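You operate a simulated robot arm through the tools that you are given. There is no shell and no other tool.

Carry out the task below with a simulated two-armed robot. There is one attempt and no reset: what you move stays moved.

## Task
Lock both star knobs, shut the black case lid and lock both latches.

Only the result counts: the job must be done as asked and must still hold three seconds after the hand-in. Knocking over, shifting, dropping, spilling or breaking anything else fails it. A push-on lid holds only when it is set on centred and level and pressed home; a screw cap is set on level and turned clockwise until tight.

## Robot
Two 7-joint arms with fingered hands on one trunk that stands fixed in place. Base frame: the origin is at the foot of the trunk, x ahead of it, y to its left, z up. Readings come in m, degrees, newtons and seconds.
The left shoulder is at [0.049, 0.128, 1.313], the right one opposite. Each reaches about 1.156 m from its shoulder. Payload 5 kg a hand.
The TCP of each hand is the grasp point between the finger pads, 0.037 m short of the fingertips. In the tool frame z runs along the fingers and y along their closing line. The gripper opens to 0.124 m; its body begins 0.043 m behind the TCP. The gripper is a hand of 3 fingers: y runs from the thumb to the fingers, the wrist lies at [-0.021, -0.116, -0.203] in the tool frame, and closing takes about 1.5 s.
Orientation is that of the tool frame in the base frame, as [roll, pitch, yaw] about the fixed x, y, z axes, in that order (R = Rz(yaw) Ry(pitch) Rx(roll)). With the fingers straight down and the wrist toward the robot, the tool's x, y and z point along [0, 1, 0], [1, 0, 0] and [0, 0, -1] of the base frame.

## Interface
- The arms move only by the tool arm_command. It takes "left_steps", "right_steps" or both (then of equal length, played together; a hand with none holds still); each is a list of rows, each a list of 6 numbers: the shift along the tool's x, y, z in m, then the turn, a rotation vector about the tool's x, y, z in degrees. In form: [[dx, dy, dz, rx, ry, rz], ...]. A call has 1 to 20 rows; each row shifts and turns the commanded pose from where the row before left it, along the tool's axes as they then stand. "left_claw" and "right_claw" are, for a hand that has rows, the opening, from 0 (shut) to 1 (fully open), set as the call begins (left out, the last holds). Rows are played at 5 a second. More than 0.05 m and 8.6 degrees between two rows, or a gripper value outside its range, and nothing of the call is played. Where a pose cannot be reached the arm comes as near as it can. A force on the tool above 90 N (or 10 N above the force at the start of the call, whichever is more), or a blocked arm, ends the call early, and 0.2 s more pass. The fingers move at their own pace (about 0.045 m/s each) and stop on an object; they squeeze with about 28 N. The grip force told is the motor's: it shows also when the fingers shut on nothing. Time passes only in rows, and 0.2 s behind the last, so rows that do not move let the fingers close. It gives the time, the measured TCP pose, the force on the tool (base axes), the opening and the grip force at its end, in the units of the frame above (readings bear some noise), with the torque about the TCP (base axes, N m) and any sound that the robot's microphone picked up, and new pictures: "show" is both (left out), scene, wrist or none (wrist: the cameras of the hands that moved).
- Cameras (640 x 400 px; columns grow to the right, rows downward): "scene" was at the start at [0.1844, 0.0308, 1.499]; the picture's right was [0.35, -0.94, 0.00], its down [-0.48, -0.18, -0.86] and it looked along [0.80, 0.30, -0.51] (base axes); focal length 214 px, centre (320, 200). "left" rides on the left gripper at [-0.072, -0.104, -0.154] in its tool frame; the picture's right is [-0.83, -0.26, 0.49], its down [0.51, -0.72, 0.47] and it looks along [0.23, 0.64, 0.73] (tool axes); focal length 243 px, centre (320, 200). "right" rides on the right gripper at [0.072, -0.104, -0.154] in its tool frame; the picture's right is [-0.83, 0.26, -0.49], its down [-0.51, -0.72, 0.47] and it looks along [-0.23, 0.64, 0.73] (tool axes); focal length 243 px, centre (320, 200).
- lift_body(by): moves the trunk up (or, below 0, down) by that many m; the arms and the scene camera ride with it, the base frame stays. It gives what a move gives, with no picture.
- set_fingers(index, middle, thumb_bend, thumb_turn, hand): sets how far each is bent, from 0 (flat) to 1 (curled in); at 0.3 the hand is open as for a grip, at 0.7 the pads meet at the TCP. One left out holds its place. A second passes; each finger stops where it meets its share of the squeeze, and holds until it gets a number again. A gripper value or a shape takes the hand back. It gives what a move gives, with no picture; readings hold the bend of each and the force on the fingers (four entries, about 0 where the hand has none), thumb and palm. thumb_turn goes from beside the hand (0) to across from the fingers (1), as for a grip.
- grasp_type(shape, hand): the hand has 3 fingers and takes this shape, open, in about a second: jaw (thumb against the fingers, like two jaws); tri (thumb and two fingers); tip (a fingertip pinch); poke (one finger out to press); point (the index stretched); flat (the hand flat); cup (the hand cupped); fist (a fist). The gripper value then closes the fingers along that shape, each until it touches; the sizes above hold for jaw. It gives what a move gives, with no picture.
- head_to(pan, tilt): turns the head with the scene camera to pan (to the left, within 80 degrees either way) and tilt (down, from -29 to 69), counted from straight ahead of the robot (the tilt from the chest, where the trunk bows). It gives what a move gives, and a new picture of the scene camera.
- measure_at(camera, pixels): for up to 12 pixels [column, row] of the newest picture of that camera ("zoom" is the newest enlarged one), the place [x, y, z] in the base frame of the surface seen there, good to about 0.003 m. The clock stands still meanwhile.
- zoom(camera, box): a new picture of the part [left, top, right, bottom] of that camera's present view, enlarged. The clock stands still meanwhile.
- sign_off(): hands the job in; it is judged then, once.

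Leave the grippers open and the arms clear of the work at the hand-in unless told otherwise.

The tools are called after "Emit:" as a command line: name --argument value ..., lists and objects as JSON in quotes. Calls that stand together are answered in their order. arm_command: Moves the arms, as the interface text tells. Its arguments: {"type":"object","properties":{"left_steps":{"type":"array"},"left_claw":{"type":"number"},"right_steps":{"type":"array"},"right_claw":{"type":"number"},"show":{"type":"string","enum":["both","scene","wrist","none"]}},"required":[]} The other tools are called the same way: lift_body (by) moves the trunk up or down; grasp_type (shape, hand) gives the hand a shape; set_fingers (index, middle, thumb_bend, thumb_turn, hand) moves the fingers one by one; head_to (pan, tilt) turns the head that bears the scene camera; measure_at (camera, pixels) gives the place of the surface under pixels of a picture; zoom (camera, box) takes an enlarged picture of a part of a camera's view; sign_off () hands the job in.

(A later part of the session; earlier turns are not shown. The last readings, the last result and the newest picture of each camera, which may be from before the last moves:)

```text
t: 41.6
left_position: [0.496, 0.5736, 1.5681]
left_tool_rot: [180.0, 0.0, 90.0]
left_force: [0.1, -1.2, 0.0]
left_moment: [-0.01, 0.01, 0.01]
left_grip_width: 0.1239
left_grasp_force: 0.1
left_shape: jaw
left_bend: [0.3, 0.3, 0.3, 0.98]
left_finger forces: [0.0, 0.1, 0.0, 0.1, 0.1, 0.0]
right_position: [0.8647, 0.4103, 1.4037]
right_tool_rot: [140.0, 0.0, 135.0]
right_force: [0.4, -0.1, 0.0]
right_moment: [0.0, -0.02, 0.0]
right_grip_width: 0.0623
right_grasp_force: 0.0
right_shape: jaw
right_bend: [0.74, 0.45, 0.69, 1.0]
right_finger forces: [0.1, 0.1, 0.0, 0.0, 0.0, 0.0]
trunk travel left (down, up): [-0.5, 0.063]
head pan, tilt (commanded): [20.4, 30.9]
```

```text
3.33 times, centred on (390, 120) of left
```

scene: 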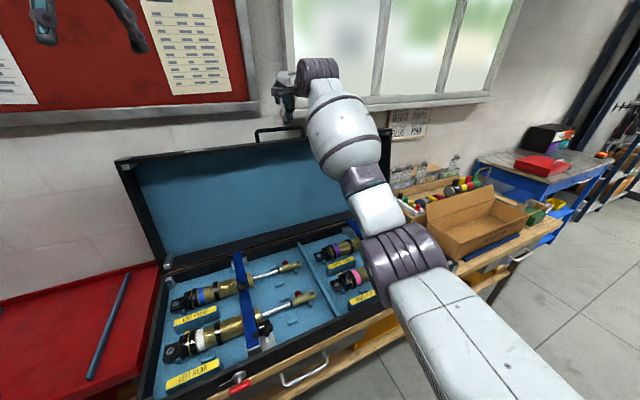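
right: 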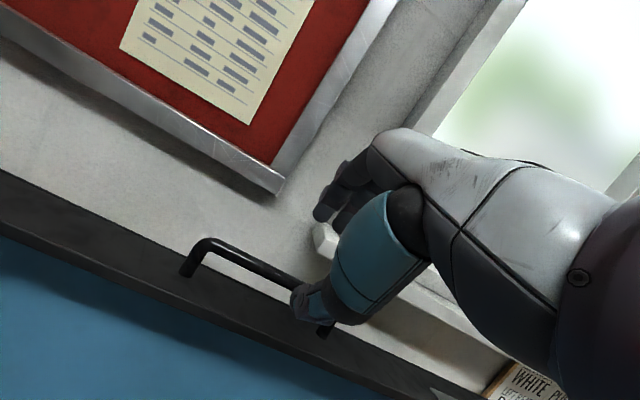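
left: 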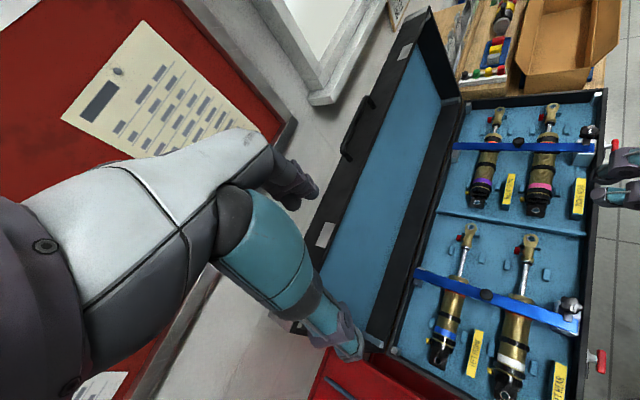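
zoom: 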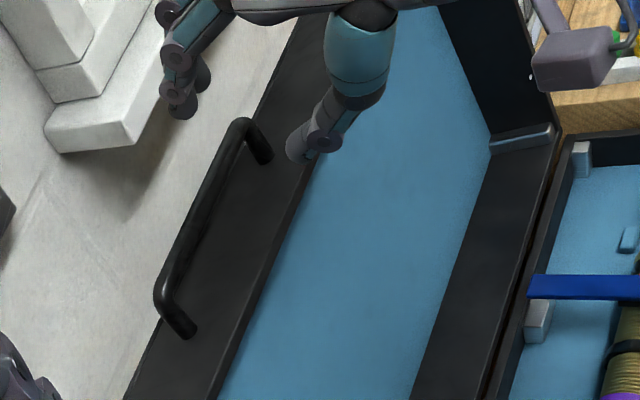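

The bar lies along the hand's approach line, between fingers and thumb. I narrow the claw to about 4.5 cm and advance 9.5 cm along the tool z to straddle the bar.

Emit:
arm_command --right_steps '[[0, 0, 0, 0, 0, 0], [0, 0, 0, 0, 0, 0], [0, 0, 0.025, 0, 0, 0], [0, 0, 0.025, 0, 0, 0], [0, 0, 0.02, 0, 0, 0], [0, 0, 0.015, 0, 0, 0], [0, 0, 0.01, 0, 0, 0], [0, 0, 0, 0, 0, 0]]' --right_claw 0.36

Emit:
zoom --camera "right" --box '[220, 120, 420, 320]'

Emit:
zoom --camera "left" --box '[310, 60, 470, 180]'

```text
t: 43.4
left_position: [0.497, 0.5727, 1.5675]
left_tool_rot: [179.9, 0.0, 90.0]
left_force: [0.1, 0.2, 0.0]
left_moment: [-0.03, -0.01, 0.01]
left_grip_width: 0.1239
left_grasp_force: 0.1
left_shape: jaw
left_bend: [0.3, 0.3, 0.3, 0.98]
left_finger forces: [0.0, 0.1, 0.1, 0.1, 0.0, 0.0]
right_position: [0.9087, 0.455, 1.3319]
right_tool_rot: [140.0, 0.0, 135.0]
right_force: [-0.5, -1.1, 0.3]
right_moment: [-0.01, -0.01, -0.03]
right_grip_width: 0.0452
right_grasp_force: 0.0
right_shape: jaw
right_bend: [0.74, 0.51, 0.73, 1.0]
right_finger forces: [0.0, 0.0, 0.0, 0.0, 0.1, 0.0]
trunk travel left (down, up): [-0.5, 0.063]
head pan, tilt (commanded): [20.4, 30.9]
```

scene: 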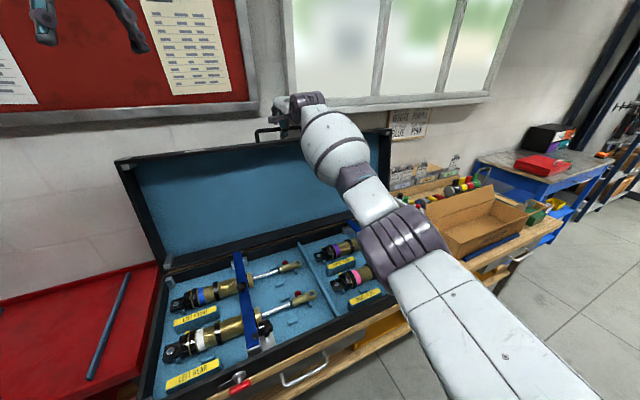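
right: 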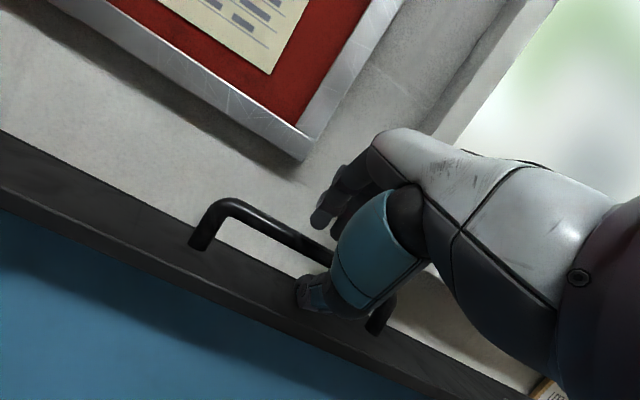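

```text
2.00 times, centred on (320, 220) of right
```

zoom: 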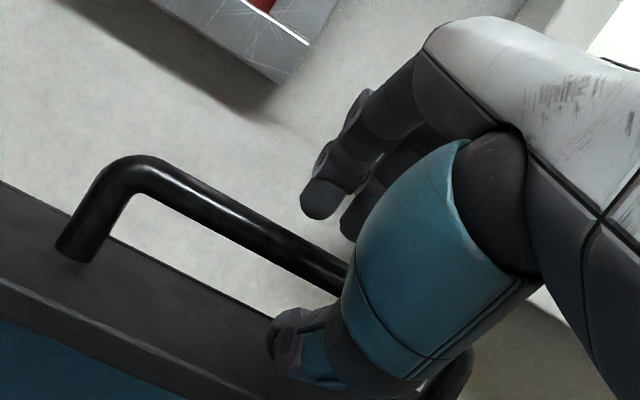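

```text
3.33 times, centred on (390, 120) of left
```

zoom: 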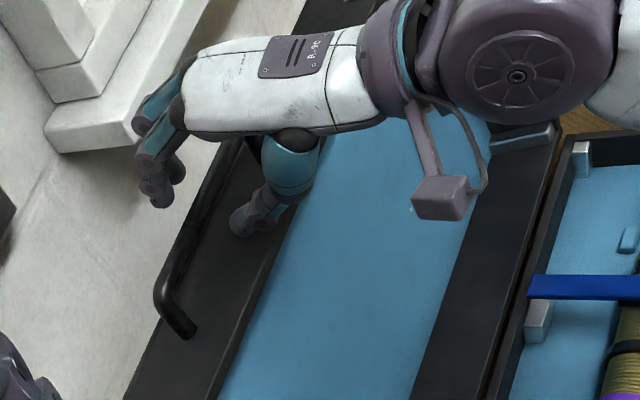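

The bar runs between the fingers (behind it) and the thumb (in front), no contact. I go 7 mm deeper and close the claw on the bar.

Emit:
arm_command --right_steps '[[0, -0.001, 0.007, 0, 0, 0], [0, 0, 0, 0, 0, 0]]' --show "none"

Emit:
arm_command --right_steps '[[0, 0, 0, 0, 0, 0], [0, 0, 0, 0, 0, 0], [0, 0, 0, 0, 0, 0], [0, 0, 0, 0, 0, 0], [0, 0, 0, 0, 0, 0]]' --right_claw 0 --show "wrist"

Emit:
zoom --camera "right" --box '[220, 120, 420, 320]'

Emit:
zoom --camera "left" --box '[310, 60, 470, 180]'

```text
t: 44.0
left_position: [0.4963, 0.5732, 1.5677]
left_tool_rot: [179.9, 0.0, 90.0]
left_force: [-0.2, -1.0, -0.2]
left_moment: [0.02, 0.02, 0.02]
left_grip_width: 0.1237
left_grasp_force: 0.0
left_shape: jaw
left_bend: [0.3, 0.3, 0.3, 0.98]
left_finger forces: [0.1, 0.0, 0.0, 0.0, 0.0, 0.0]
right_position: [0.9113, 0.4566, 1.3253]
right_tool_rot: [140.0, 0.0, 135.0]
right_force: [0.3, 0.3, -0.6]
right_moment: [0.04, 0.0, -0.01]
right_grip_width: 0.0453
right_grasp_force: 0.1
right_shape: jaw
right_bend: [0.74, 0.51, 0.73, 1.0]
right_finger forces: [0.1, 0.0, 0.0, 0.0, 0.0, 0.1]
trunk travel left (down, up): [-0.5, 0.063]
head pan, tilt (commanded): [20.4, 30.9]
```

```text
t: 45.2
left_position: [0.4974, 0.5733, 1.5678]
left_tool_rot: [-180.0, 0.0, 90.0]
left_force: [0.0, 0.0, 0.5]
left_moment: [-0.03, 0.02, -0.03]
left_grip_width: 0.1236
left_grasp_force: 0.1
left_shape: jaw
left_bend: [0.3, 0.3, 0.3, 0.98]
left_finger forces: [0.0, 0.1, 0.0, 0.0, 0.0, 0.1]
right_position: [0.9121, 0.4578, 1.3241]
right_tool_rot: [140.0, 0.0, 134.9]
right_force: [1.6, 1.5, -2.2]
right_moment: [0.0, -0.05, 0.02]
right_grip_width: 0.0108
right_grasp_force: 27.5
right_shape: jaw
right_bend: [0.72, 0.64, 0.73, 1.0]
right_finger forces: [15.4, 8.2, 0.0, 0.0, 23.8, 0.0]
trunk travel left (down, up): [-0.5, 0.063]
head pan, tilt (commanded): [20.4, 30.9]
```

right: 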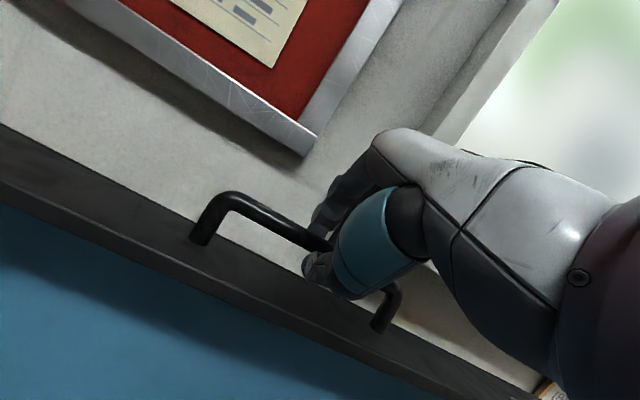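

```text
2.00 times, centred on (320, 220) of right
```

zoom: 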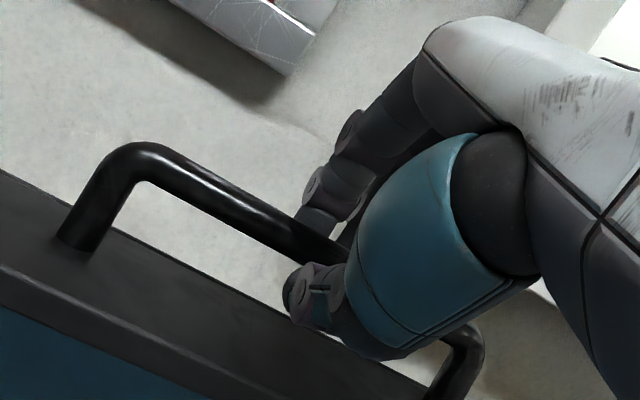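

```text
3.33 times, centred on (390, 120) of left
```

zoom: 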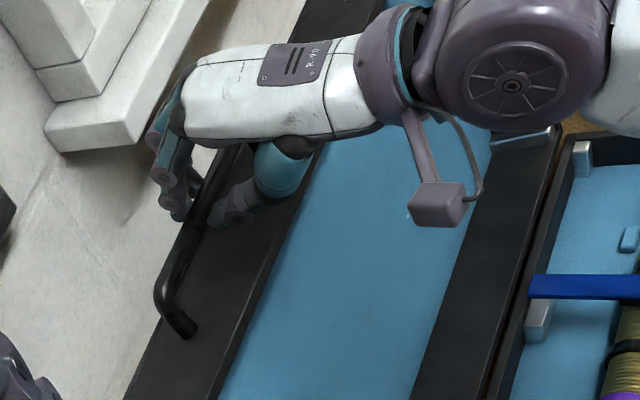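

The bar is gripped (15.4/8.2/23.8 N, width ≈11 mm). I've computed the handle's arc about the hinge (B≈0.861, z≈0.872, radius ≈0.456). I start with the first 8° of lid swing in small rows and check forces.

Emit:
arm_command --right_steps '[[0, -0.0098, -0.0127, -0.5, 0, 0], [0, -0.0098, -0.0127, -0.5, 0, 0], [0, -0.0103, -0.0122, -0.5, 0, 0], [0, -0.0103, -0.0122, -0.5, 0, 0], [0, 0, 0, 0, 0, 0]]'

```text
t: 46.4
left_position: [0.4974, 0.5741, 1.5663]
left_tool_rot: [-180.0, -0.1, 89.9]
left_force: [0.2, 0.4, -0.3]
left_moment: [-0.01, -0.01, 0.01]
left_grip_width: 0.1239
left_grasp_force: 0.1
left_shape: jaw
left_bend: [0.3, 0.3, 0.3, 0.98]
left_finger forces: [0.0, 0.1, 0.0, 0.0, 0.0, 0.0]
right_position: [0.8694, 0.4153, 1.3369]
right_tool_rot: [137.9, 0.0, 134.9]
right_force: [4.6, 3.0, 1.2]
right_moment: [0.17, -0.2, -0.05]
right_grip_width: 0.0107
right_grasp_force: 27.7
right_shape: jaw
right_bend: [0.72, 0.64, 0.73, 1.0]
right_finger forces: [15.6, 8.8, 0.0, 0.0, 25.2, 0.0]
trunk travel left (down, up): [-0.5, 0.063]
head pan, tilt (commanded): [20.4, 30.9]
```

scene: 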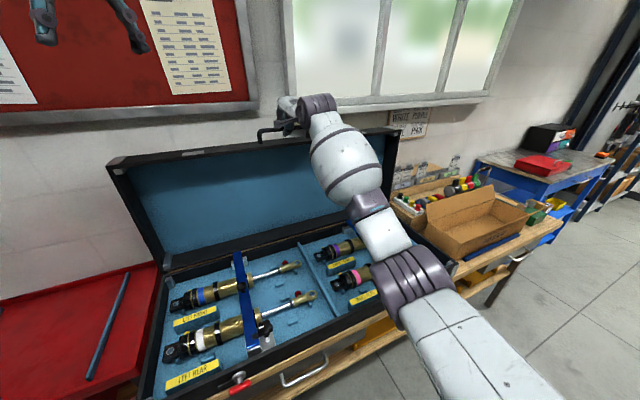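
right: 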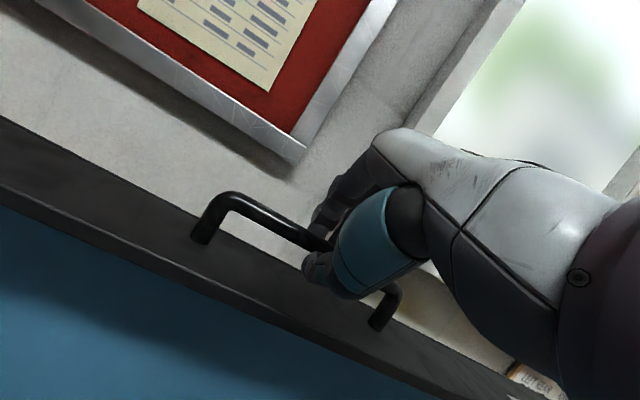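

The lid follows with only about 5 N. I continue the arc down to about 60° of opening.

Emit:
arm_command --right_steps '[[0, -0.022, -0.0233, -1, 0, 0], [0, -0.0232, -0.022, -1, 0, 0], [0, -0.0243, -0.0209, -1, 0, 0], [0, -0.0254, -0.0196, -1, 0, 0], [0, -0.0264, -0.0182, -1, 0, 0], [0, -0.0272, -0.0169, -1, 0, 0], [0, -0.0281, -0.0153, -1, 0, 0], [0, -0.0289, -0.014, -1, 0, 0], [0, 0, 0, 0, 0, 0]]'

```text
t: 48.4
left_position: [0.4976, 0.5743, 1.5655]
left_tool_rot: [180.0, 0.2, 90.1]
left_force: [0.7, 0.7, -0.2]
left_moment: [-0.03, -0.01, -0.01]
left_grip_width: 0.1241
left_grasp_force: 0.0
left_shape: jaw
left_bend: [0.3, 0.3, 0.3, 0.98]
left_finger forces: [0.1, 0.1, 0.0, 0.1, 0.1, 0.0]
right_position: [0.6924, 0.237, 1.2926]
right_tool_rot: [130.1, 0.0, 134.9]
right_force: [1.8, 5.9, -5.0]
right_moment: [0.05, -0.04, 0.03]
right_grip_width: 0.0107
right_grasp_force: 28.0
right_shape: jaw
right_bend: [0.72, 0.65, 0.73, 1.0]
right_finger forces: [12.7, 6.3, 0.0, 0.0, 24.1, 0.0]
trunk travel left (down, up): [-0.5, 0.063]
head pan, tilt (commanded): [20.4, 30.9]
```

scene: 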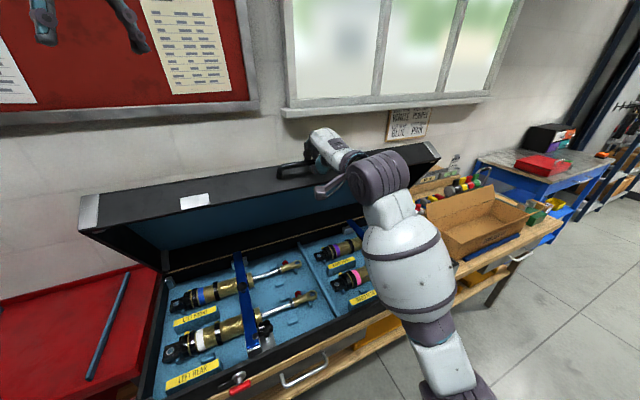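
right: 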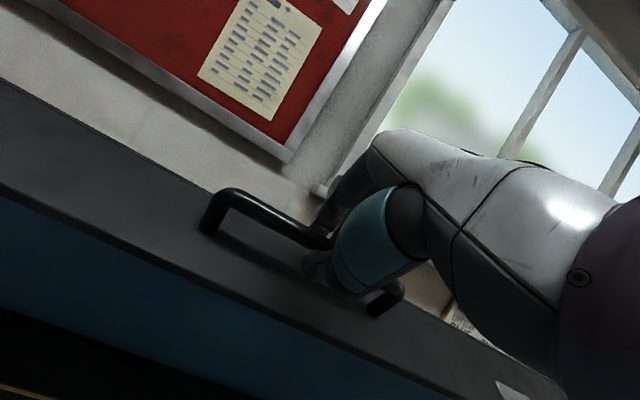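

Forces stay under 8 N and the lid follows. I continue from 60° to about 20°.

Emit:
arm_command --right_steps '[[0, -0.0295, -0.0124, -1, 0, 0], [0, -0.0302, -0.0109, -1, 0, 0], [0, -0.0307, -0.0093, -1, 0, 0], [0, -0.0311, -0.0077, -1, 0, 0], [0, -0.0316, -0.0061, -1, 0, 0], [0, -0.0318, -0.0044, -1, 0, 0], [0, -0.032, -0.0028, -1, 0, 0], [0, -0.032, -0.0011, -1, 0, 0], [0, -0.0321, 0.0006, -1, 0, 0], [0, -0.032, 0.0022, -1, 0, 0], [0, 0, 0, 0, 0, 0]]'

```text
t: 50.8
left_position: [0.5005, 0.5793, 1.5651]
left_tool_rot: [-179.9, 0.2, 90.1]
left_force: [-0.3, -0.5, -0.2]
left_moment: [0.01, 0.0, 0.02]
left_grip_width: 0.1241
left_grasp_force: 0.0
left_shape: jaw
left_bend: [0.3, 0.3, 0.3, 0.98]
left_finger forces: [0.1, 0.0, 0.0, 0.0, 0.0, 0.0]
right_position: [0.5376, 0.0807, 1.0703]
right_tool_rot: [120.2, 0.0, 135.0]
right_force: [16.5, 29.7, -15.7]
right_moment: [0.27, -0.19, 0.13]
right_grip_width: 0.0085
right_grasp_force: 28.1
right_shape: jaw
right_bend: [0.72, 0.72, 0.72, 1.0]
right_finger forces: [13.5, 5.8, 0.0, 0.1, 28.3, 0.0]
trunk travel left (down, up): [-0.5, 0.063]
head pan, tilt (commanded): [20.4, 30.9]
```

scene: 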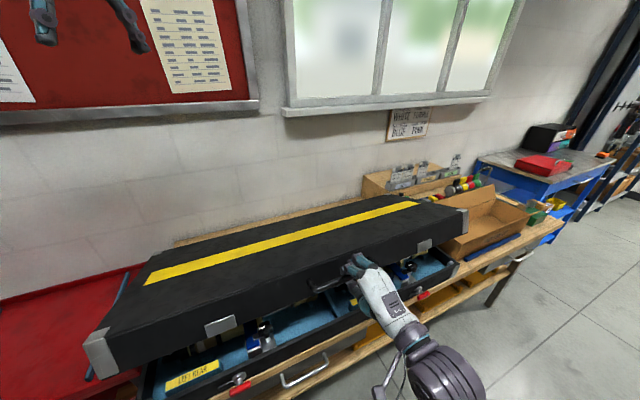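
right: 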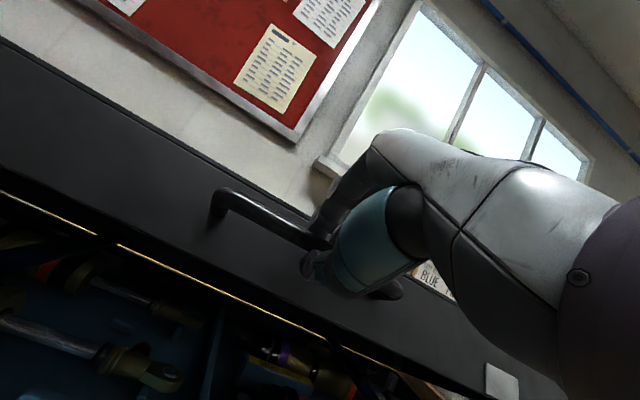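

The lid is nearly shut (about 20° open). The hand feels 36 N pulling toward the hinge, so my radius is some 6 mm too large; I shift 6 mm along tool +z and go on to about 8°.

Emit:
arm_command --right_steps '[[0, 0, 0.006, 0, 0, 0], [0, -0.016, 0.002, -0.5, 0, 0], [0, -0.0158, 0.0019, -0.5, 0, 0], [0, -0.0158, 0.0027, -0.5, 0, 0], [0, -0.0158, 0.0027, -0.5, 0, 0], [0, 0, 0, 0, 0, 0]]'

```text
t: 52.2
left_position: [0.4995, 0.5758, 1.5665]
left_tool_rot: [180.0, 0.0, 90.0]
left_force: [0.3, 0.4, 0.1]
left_moment: [0.01, 0.03, -0.02]
left_grip_width: 0.1237
left_grasp_force: 0.3
left_shape: jaw
left_bend: [0.3, 0.3, 0.3, 0.98]
left_finger forces: [0.0, 0.0, 0.0, 0.0, 0.0, 0.1]
right_position: [0.5226, 0.0671, 1.0087]
right_tool_rot: [118.1, 0.0, 134.9]
right_force: [8.5, 9.0, -5.4]
right_moment: [0.08, -0.03, -0.01]
right_grip_width: 0.0098
right_grasp_force: 27.4
right_shape: jaw
right_bend: [0.72, 0.72, 0.74, 1.0]
right_finger forces: [12.3, 4.3, 0.0, 0.0, 22.2, 0.0]
trunk travel left (down, up): [-0.5, 0.063]
head pan, tilt (commanded): [20.4, 30.9]
```

scene: 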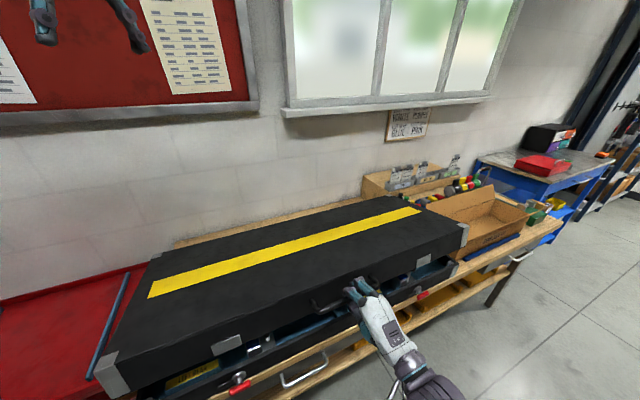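
right: 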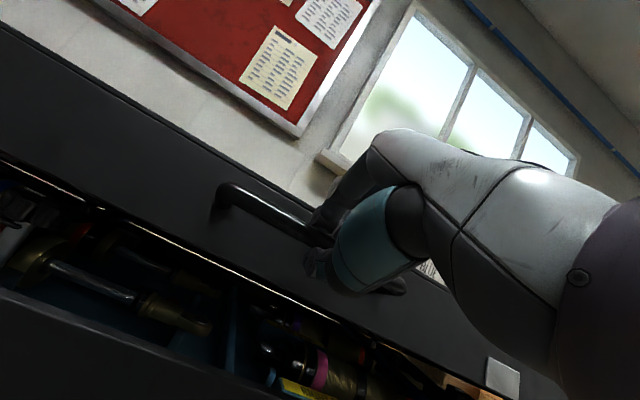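

Force is down to 13 N; about 12° remain. I continue slowly 8° more.

Emit:
arm_command --right_steps '[[0, -0.0157, 0.0046, -0.5, 0, 0], [0, -0.0157, 0.0046, -0.5, 0, 0], [0, -0.0155, 0.0048, -0.5, 0, 0], [0, -0.0155, 0.0048, -0.5, 0, 0], [0, 0, 0, 0, 0, 0]]'

```text
t: 53.4
left_position: [0.4972, 0.5747, 1.5661]
left_tool_rot: [179.9, 0.0, 90.0]
left_force: [0.1, 0.4, -0.1]
left_moment: [0.0, -0.04, 0.01]
left_grip_width: 0.1239
left_grasp_force: 0.0
left_shape: jaw
left_bend: [0.3, 0.3, 0.3, 0.98]
left_finger forces: [0.0, 0.0, 0.0, 0.0, 0.1, 0.0]
right_position: [0.5145, 0.0575, 0.944]
right_tool_rot: [116.0, -0.1, 135.0]
right_force: [7.1, 5.9, -2.4]
right_moment: [0.06, 0.03, -0.07]
right_grip_width: 0.01
right_grasp_force: 27.7
right_shape: jaw
right_bend: [0.72, 0.72, 0.75, 1.0]
right_finger forces: [13.0, 3.5, 0.0, 0.1, 19.4, 0.1]
trunk travel left (down, up): [-0.5, 0.063]
head pan, tilt (commanded): [20.4, 30.9]
```

scene: 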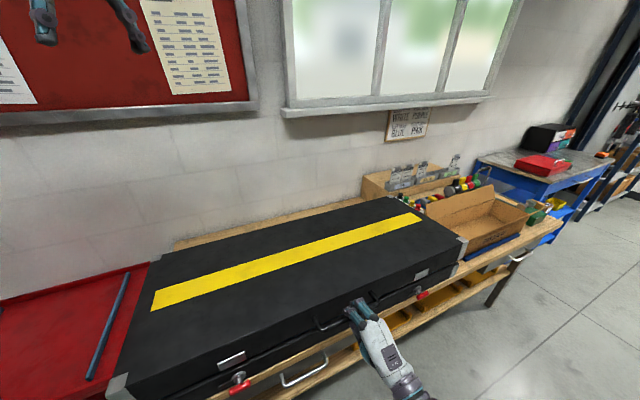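
right: 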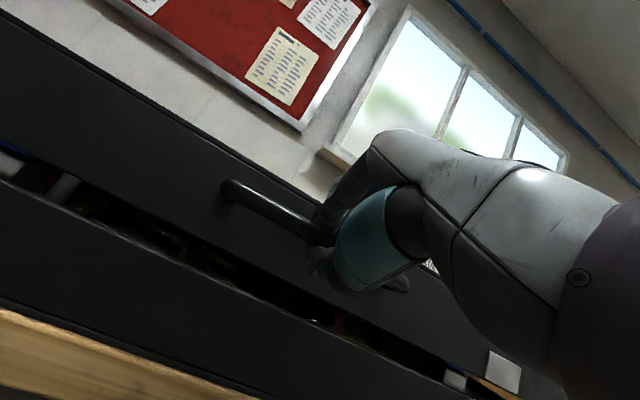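

About 4° left — a gap of some 3 cm at the front. I continue in 1° steps.

Emit:
arm_command --right_steps '[[0, -0.0076, 0.0026, -0.25, 0, 0], [0, -0.0076, 0.0026, -0.25, 0, 0], [0, -0.0076, 0.0026, -0.25, 0, 0], [0, -0.0076, 0.0026, -0.25, 0, 0], [0, 0, 0, 0, 0, 0]]'

Emit:
zoom --camera "scene" --box '[100, 240, 470, 400]'

```text
t: 54.6
left_position: [0.4974, 0.575, 1.5673]
left_tool_rot: [-180.0, 0.0, 90.0]
left_force: [0.3, 0.3, 0.7]
left_moment: [0.0, 0.0, 0.02]
left_grip_width: 0.1237
left_grasp_force: 0.1
left_shape: jaw
left_bend: [0.3, 0.3, 0.3, 0.98]
left_finger forces: [0.0, 0.0, 0.0, 0.0, 0.0, 0.1]
right_position: [0.5103, 0.0564, 0.9148]
right_tool_rot: [114.9, 0.0, 135.1]
right_force: [14.3, 5.4, 10.1]
right_moment: [0.23, -0.06, -0.11]
right_grip_width: 0.0098
right_grasp_force: 27.9
right_shape: jaw
right_bend: [0.72, 0.72, 0.76, 1.0]
right_finger forces: [17.0, 4.5, 0.0, 0.0, 14.0, 0.0]
trunk travel left (down, up): [-0.5, 0.063]
head pan, tilt (commanded): [20.4, 30.9]
```

scene: 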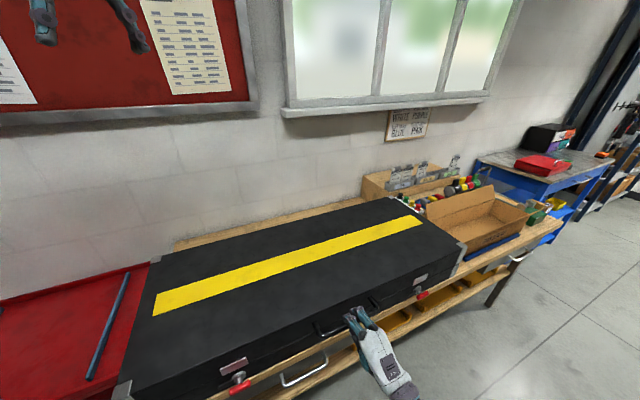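
right: 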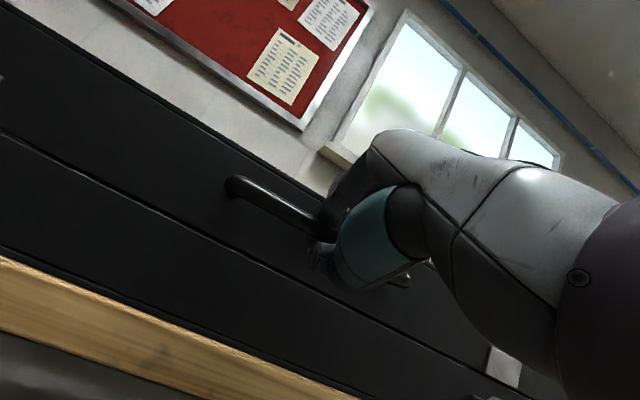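

```text
1.73 times, centred on (285, 320) of scene
```

zoom: 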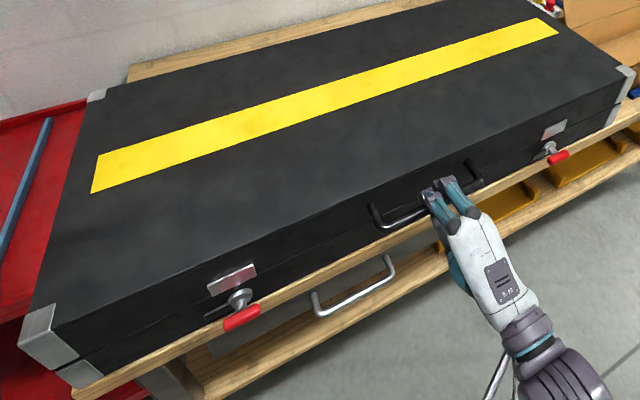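

The lid looks shut, and the hand feels a 10 N upward reaction. I press about 5 mm further down to make sure it's seated, then look.

Emit:
arm_command --right_steps '[[0, -0.0023, 0.001, 0, 0, 0], [0, -0.0023, 0.001, 0, 0, 0], [0, 0, 0, 0, 0, 0]]' --show "scene"

Emit:
zoom --camera "scene" --box '[200, 340, 296, 400]'

Emit:
zoom --camera "scene" --box '[390, 250, 470, 300]'

```text
t: 55.4
left_position: [0.4955, 0.5743, 1.5683]
left_tool_rot: [179.9, 0.1, 90.1]
left_force: [-0.1, -0.1, 0.3]
left_moment: [0.0, 0.0, 0.01]
left_grip_width: 0.1237
left_grasp_force: 0.0
left_shape: jaw
left_bend: [0.3, 0.3, 0.3, 0.98]
left_finger forces: [0.1, 0.1, 0.0, 0.1, 0.0, 0.0]
right_position: [0.51, 0.0572, 0.9106]
right_tool_rot: [114.9, 0.0, 135.1]
right_force: [11.8, 2.9, 23.5]
right_moment: [0.42, -0.1, -0.04]
right_grip_width: 0.01
right_grasp_force: 28.2
right_shape: jaw
right_bend: [0.72, 0.72, 0.76, 1.0]
right_finger forces: [22.9, 5.3, 0.0, 0.0, 9.5, 0.0]
trunk travel left (down, up): [-0.5, 0.063]
head pan, tilt (commanded): [20.4, 30.9]
```

scene: 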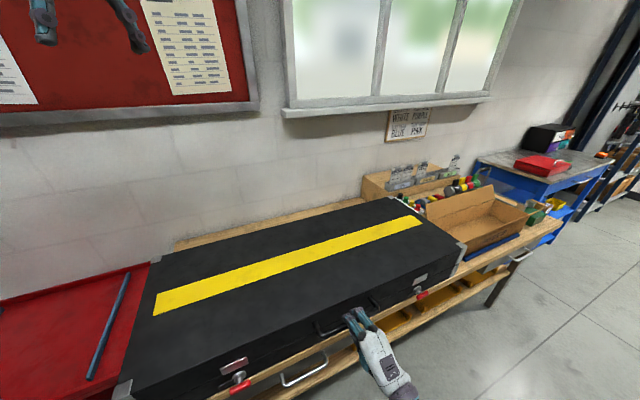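

```text
6.67 times, centred on (248, 370) of scene
```

zoom: 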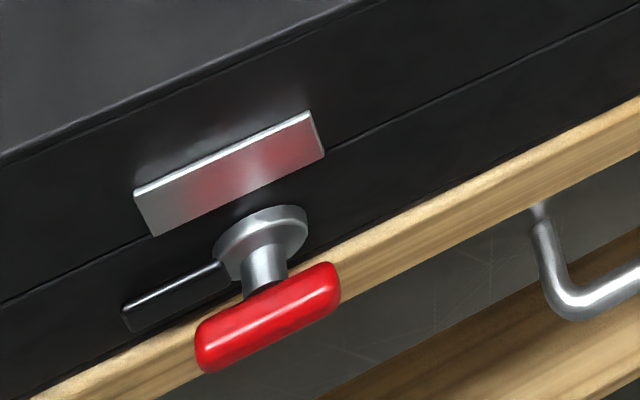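

```text
8.00 times, centred on (430, 275) of scene
```

zoom: 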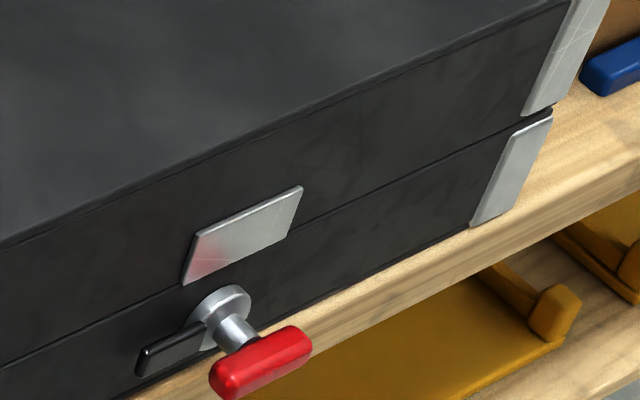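

The seam is tight: the lid is shut. Each strike plate sits just over its latch; turning the T-handles clockwise (seen from the front) brings the tongues up onto them. I open the claw a bit and back the right hand off the handle along −z.

Emit:
arm_command --right_steps '[[0, 0, 0, 0, 0, 0], [0, 0, 0, 0, 0, 0], [0, 0, 0, 0, 0, 0], [0, 0, 0, 0, 0, 0], [0, 0, -0.015, 0, 0, 0], [0, 0, -0.025, 0, 0, 0], [0, 0, -0.03, 0, 0, 0], [0, 0, -0.03, 0, 0, 0]]' --right_claw 0.4

Emit:
zoom --camera "scene" --box '[200, 240, 470, 400]'

```text
t: 57.2
left_position: [0.4961, 0.5741, 1.5688]
left_tool_rot: [179.8, 0.0, 90.0]
left_force: [-0.3, -0.1, 0.6]
left_moment: [0.0, -0.02, -0.01]
left_grip_width: 0.1236
left_grasp_force: 0.1
left_shape: jaw
left_bend: [0.3, 0.3, 0.3, 0.98]
left_finger forces: [0.0, 0.1, 0.1, 0.0, 0.0, 0.0]
right_position: [0.4459, -0.0081, 0.952]
right_tool_rot: [115.0, -0.1, 135.1]
right_force: [-0.2, -0.8, 1.3]
right_moment: [0.04, 0.0, -0.02]
right_grip_width: 0.0494
right_grasp_force: 0.0
right_shape: jaw
right_bend: [0.74, 0.49, 0.72, 1.0]
right_finger forces: [0.0, 0.0, 0.0, 0.0, 0.0, 0.0]
trunk travel left (down, up): [-0.5, 0.063]
head pan, tilt (commanded): [20.4, 30.9]
```

scene: 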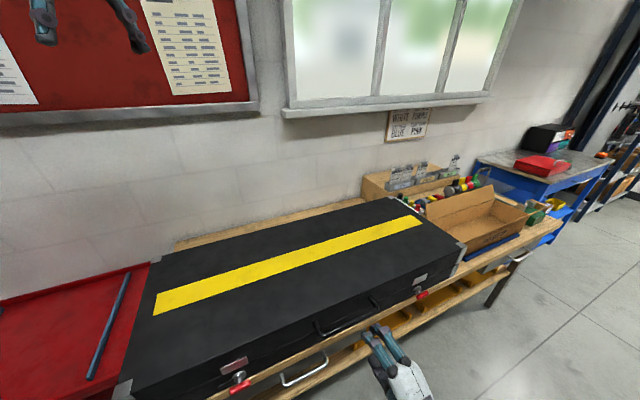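
right: 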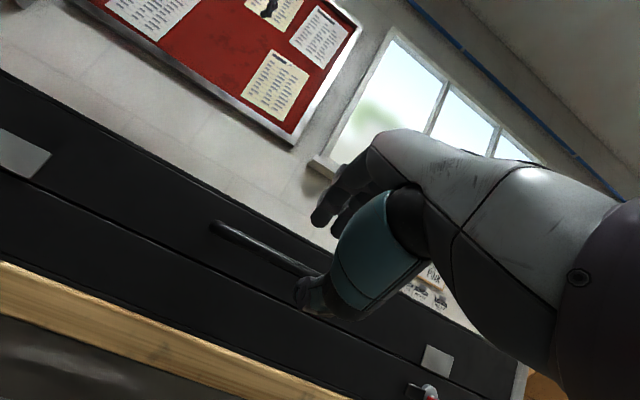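

```text
2.37 times, centred on (335, 320) of scene
```

zoom: 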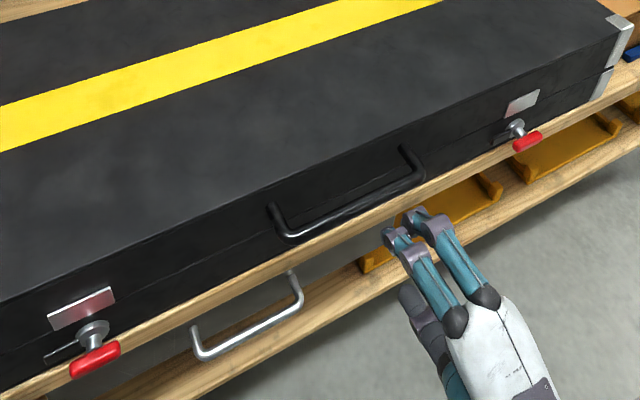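

The lid stays shut with the hand off. For the right latch I'll grip its horizontal T-handle from the front (fingers above, thumb below) and roll the hand clockwise. First I level the hand (fingers straight forward) and move right to face the right latch at (0.733,−0.139), z≈0.843, 10 cm short.

Emit:
arm_command --right_steps '[[0, 0, 0, -8.3, 0, 0], [0, 0, 0, -8.3, 0, 0], [0, 0, 0, -8.3, 0, 0], [-0.042, -0.0156, 0, 0, 0, 0], [-0.042, -0.0156, 0, 0, 0, 0], [-0.042, -0.0156, 0, 0, 0, 0], [-0.042, -0.0156, 0, 0, 0, 0], [-0.042, -0.0156, 0, 0, 0, 0], [-0.042, -0.0156, 0, 0, 0, 0], [-0.042, -0.0156, 0, 0, 0, 0], [0, 0, 0, 0, 0, 0]]' --right_claw 0.45

Emit:
zoom --camera "right" --box '[200, 150, 400, 350]'

```text
t: 59.6
left_position: [0.4954, 0.5745, 1.567]
left_tool_rot: [180.0, 0.1, 90.0]
left_force: [-1.7, 0.1, -0.1]
left_moment: [-0.03, -0.04, 0.02]
left_grip_width: 0.1239
left_grasp_force: 0.1
left_shape: jaw
left_bend: [0.3, 0.3, 0.3, 0.98]
left_finger forces: [0.0, 0.0, 0.0, 0.0, 0.0, 0.0]
right_position: [0.6549, -0.2148, 0.8392]
right_tool_rot: [90.1, 0.0, 135.0]
right_force: [-0.1, 0.0, 0.2]
right_moment: [0.0, 0.0, -0.01]
right_grip_width: 0.0558
right_grasp_force: 0.0
right_shape: jaw
right_bend: [0.74, 0.47, 0.71, 1.0]
right_finger forces: [0.0, 0.1, 0.0, 0.1, 0.0, 0.0]
trunk travel left (down, up): [-0.5, 0.063]
head pan, tilt (commanded): [20.4, 30.9]
```

scene: 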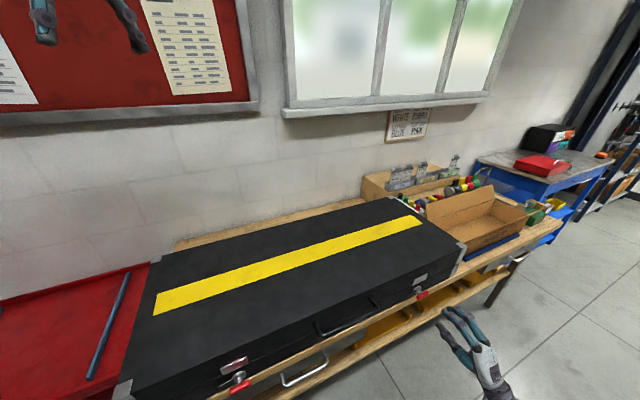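
right: 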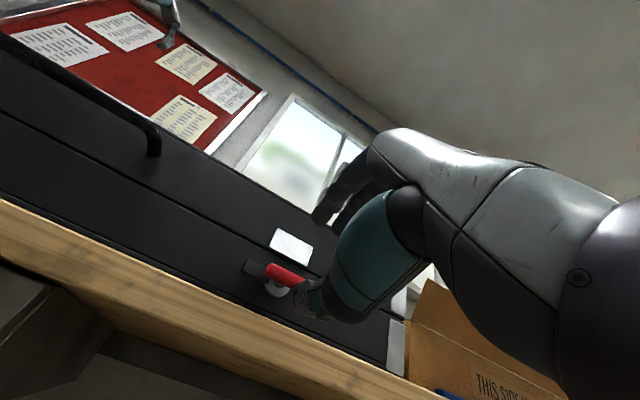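

```text
2.00 times, centred on (300, 250) of right
```

zoom: 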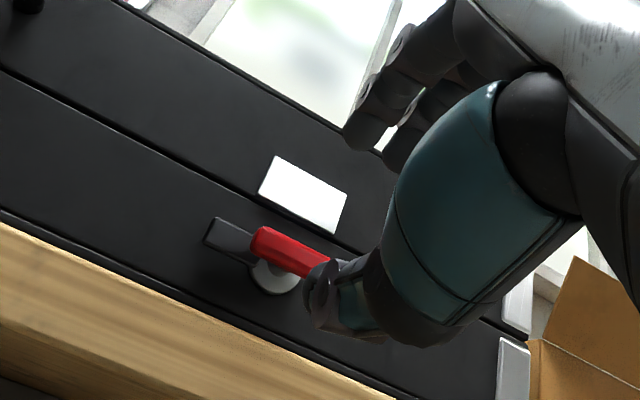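

I measure the red handle, hub and plate in this zoomed view.

Emit:
measure_at --camera "zoom" --pixels '[[265, 238], [290, 250], [320, 258], [275, 280], [262, 255], [300, 268], [225, 235], [210, 230], [300, 195], [240, 200], [230, 300], [60, 240]]'

```text
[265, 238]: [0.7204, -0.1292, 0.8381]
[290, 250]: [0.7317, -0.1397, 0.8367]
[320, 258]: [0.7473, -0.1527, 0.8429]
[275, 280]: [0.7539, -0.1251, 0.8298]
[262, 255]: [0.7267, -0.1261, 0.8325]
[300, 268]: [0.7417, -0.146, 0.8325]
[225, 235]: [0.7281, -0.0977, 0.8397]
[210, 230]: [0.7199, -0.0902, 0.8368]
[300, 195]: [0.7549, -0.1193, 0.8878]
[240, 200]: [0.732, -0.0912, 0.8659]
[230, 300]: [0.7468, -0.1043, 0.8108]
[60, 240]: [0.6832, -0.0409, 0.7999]
```

The T-handle's bar is centred at U≈0.617, B≈0.425, z≈0.84; my TCP is lined up within 2 mm. I advance 8.8 cm so that the bar lies between the fingers.

Emit:
arm_command --right_steps '[[-0.002, 0.001, 0.03, 0, 0, 0], [0, 0, 0.025, 0, 0, 0], [0, 0, 0.018, 0, 0, 0], [0, 0, 0.01, 0, 0, 0], [0, 0, 0.005, 0, 0, 0], [0, 0, 0, 0, 0, 0]]' --right_claw 0.45

Emit:
zoom --camera "right" --box '[220, 150, 420, 350]'

Emit:
zoom --camera "scene" --box '[380, 250, 476, 310]'

```text
t: 61.0
left_position: [0.4962, 0.5732, 1.5677]
left_tool_rot: [180.0, -0.1, 90.0]
left_force: [0.1, 0.4, 0.6]
left_moment: [0.03, 0.0, 0.02]
left_grip_width: 0.1238
left_grasp_force: 0.0
left_shape: jaw
left_bend: [0.3, 0.3, 0.3, 0.98]
left_finger forces: [0.0, 0.0, 0.0, 0.0, 0.0, 0.0]
right_position: [0.7184, -0.1546, 0.8415]
right_tool_rot: [90.1, 0.0, 135.0]
right_force: [-0.6, -0.1, -0.6]
right_moment: [0.05, -0.02, -0.04]
right_grip_width: 0.0555
right_grasp_force: 0.1
right_shape: jaw
right_bend: [0.74, 0.47, 0.71, 1.0]
right_finger forces: [0.1, 0.1, 0.1, 0.1, 0.1, 0.1]
trunk travel left (down, up): [-0.5, 0.063]
head pan, tilt (commanded): [20.4, 30.9]
```

scene: 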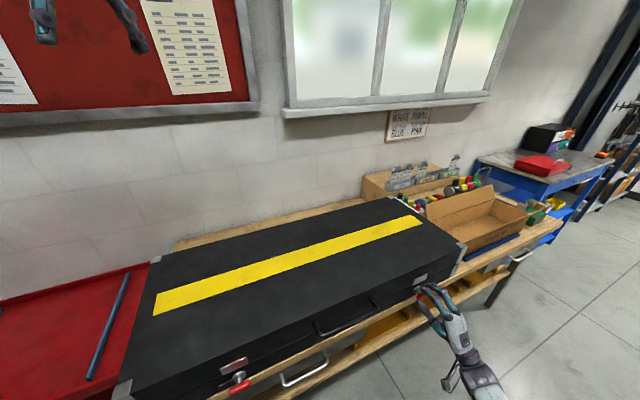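
right: 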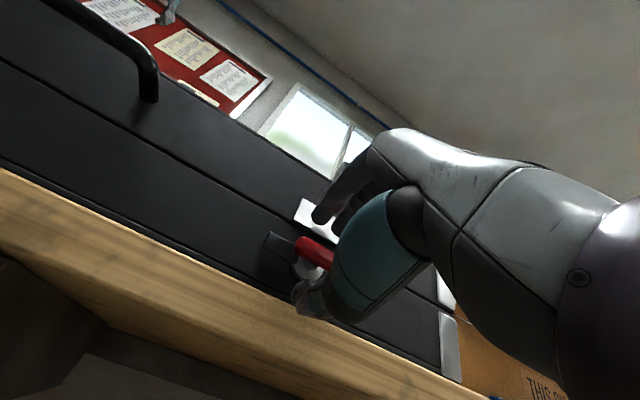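

```text
2.00 times, centred on (320, 250) of right
```

zoom: 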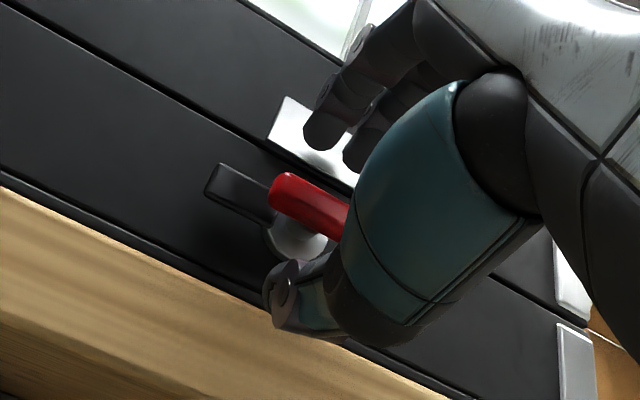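

```text
6.67 times, centred on (428, 280) of scene
```

zoom: 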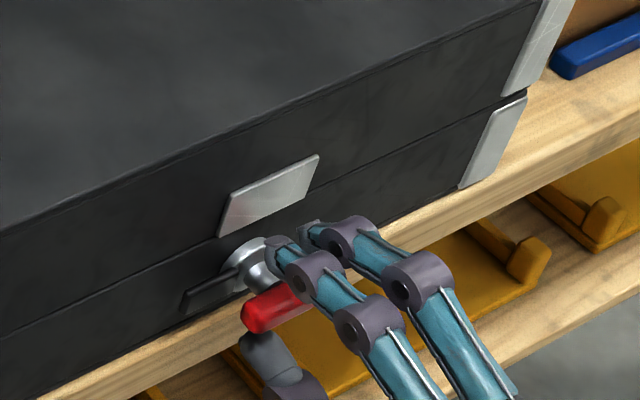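

The red bar lies between the two fingers (above) and the thumb (below). I close the grip.

Emit:
arm_command --right_steps '[[0, 0, 0, 0, 0, 0], [0, 0, 0, 0, 0, 0], [0, 0, 0, 0, 0, 0], [0, 0, 0, 0, 0, 0], [0, 0, 0, 0, 0, 0]]' --right_claw 0 --show "wrist"

Emit:
zoom --camera "right" --box '[220, 150, 420, 350]'

Emit:
zoom --camera "scene" --box '[380, 250, 476, 310]'

```text
t: 62.2
left_position: [0.4973, 0.5732, 1.5678]
left_tool_rot: [180.0, 0.0, 90.0]
left_force: [0.5, -0.3, -0.1]
left_moment: [-0.01, -0.01, -0.01]
left_grip_width: 0.1236
left_grasp_force: 0.0
left_shape: jaw
left_bend: [0.3, 0.3, 0.3, 0.98]
left_finger forces: [0.0, 0.0, 0.0, 0.1, 0.0, 0.0]
right_position: [0.7182, -0.1546, 0.8409]
right_tool_rot: [90.1, 0.0, 135.0]
right_force: [0.8, 0.7, -0.1]
right_moment: [-0.01, 0.02, -0.03]
right_grip_width: 0.0113
right_grasp_force: 28.5
right_shape: jaw
right_bend: [0.71, 0.66, 0.73, 1.0]
right_finger forces: [15.9, 8.3, 0.0, 0.0, 24.9, 0.1]
trunk travel left (down, up): [-0.5, 0.063]
head pan, tilt (commanded): [20.4, 30.9]
```

right: 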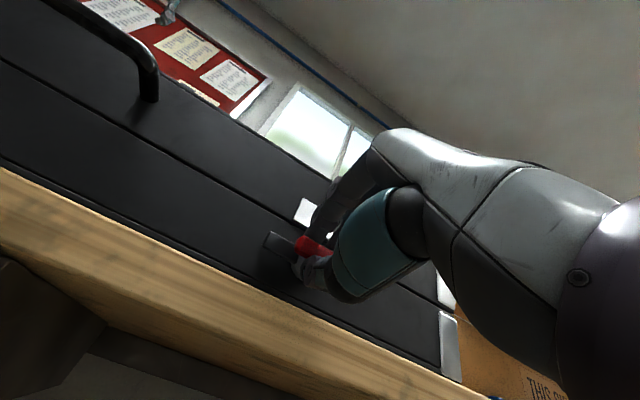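

```text
2.00 times, centred on (320, 250) of right
```

zoom: 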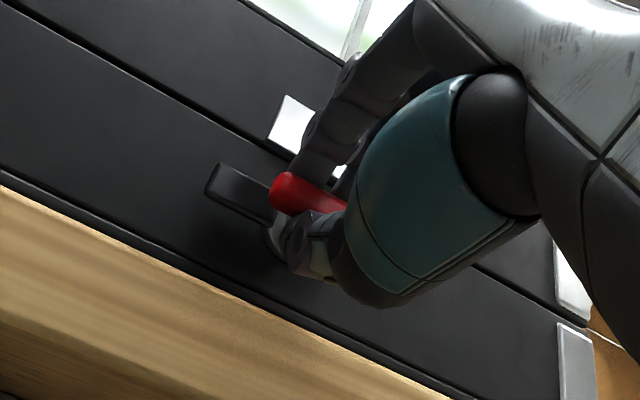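

```text
6.67 times, centred on (428, 280) of scene
```

zoom: 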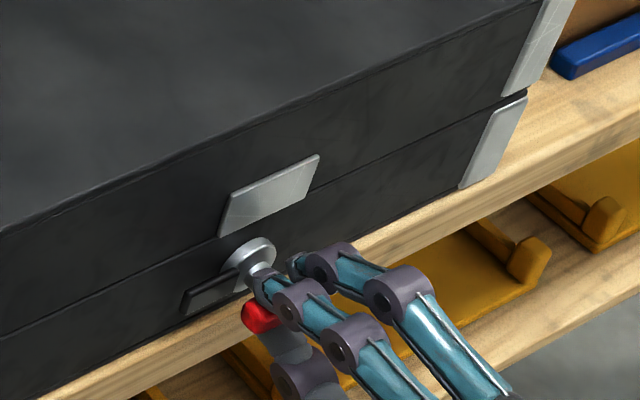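

The bar is held (15.9/8.3/24.9 N). I roll the hand clockwise (tool rz positive) by 22.5° and look.

Emit:
arm_command --right_steps '[[0, 0, 0, 0, 0, 7.5], [0, 0, 0, 0, 0, 7.5], [0, 0, 0, 0, 0, 7.5], [0, 0, 0, 0, 0, 0]]'

Emit:
zoom --camera "scene" --box '[380, 250, 476, 310]'

```text
t: 63.2
left_position: [0.4977, 0.5749, 1.5675]
left_tool_rot: [-179.9, -0.1, 90.0]
left_force: [-0.2, 0.1, 0.2]
left_moment: [-0.03, 0.0, 0.04]
left_grip_width: 0.1236
left_grasp_force: 0.1
left_shape: jaw
left_bend: [0.3, 0.3, 0.3, 0.98]
left_finger forces: [0.0, 0.1, 0.0, 0.0, 0.0, 0.0]
right_position: [0.7188, -0.1551, 0.842]
right_tool_rot: [90.2, -22.7, 134.8]
right_force: [5.4, 5.6, -2.0]
right_moment: [-0.03, -0.01, -0.01]
right_grip_width: 0.011
right_grasp_force: 28.2
right_shape: jaw
right_bend: [0.71, 0.66, 0.73, 1.0]
right_finger forces: [15.4, 8.2, 0.0, 0.0, 25.7, 0.0]
trunk travel left (down, up): [-0.5, 0.063]
head pan, tilt (commanded): [20.4, 30.9]
```

scene: 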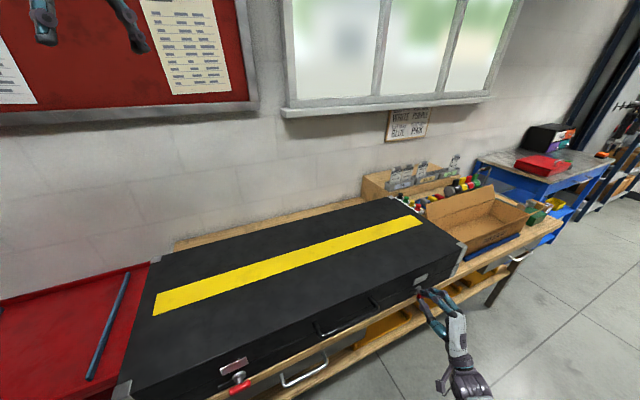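
right: 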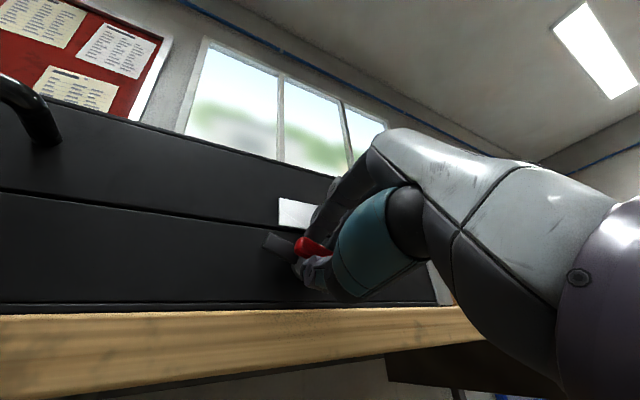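

```text
6.67 times, centred on (428, 280) of scene
```

zoom: 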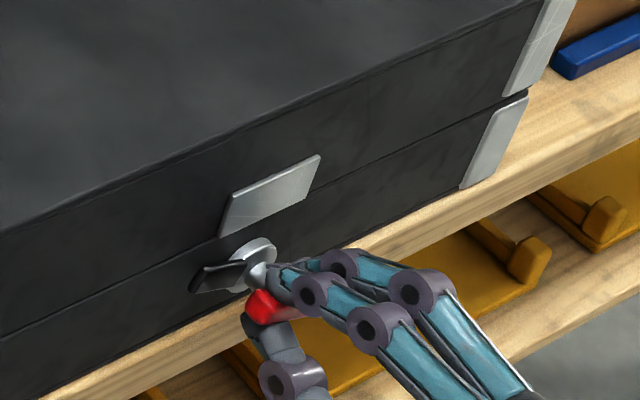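

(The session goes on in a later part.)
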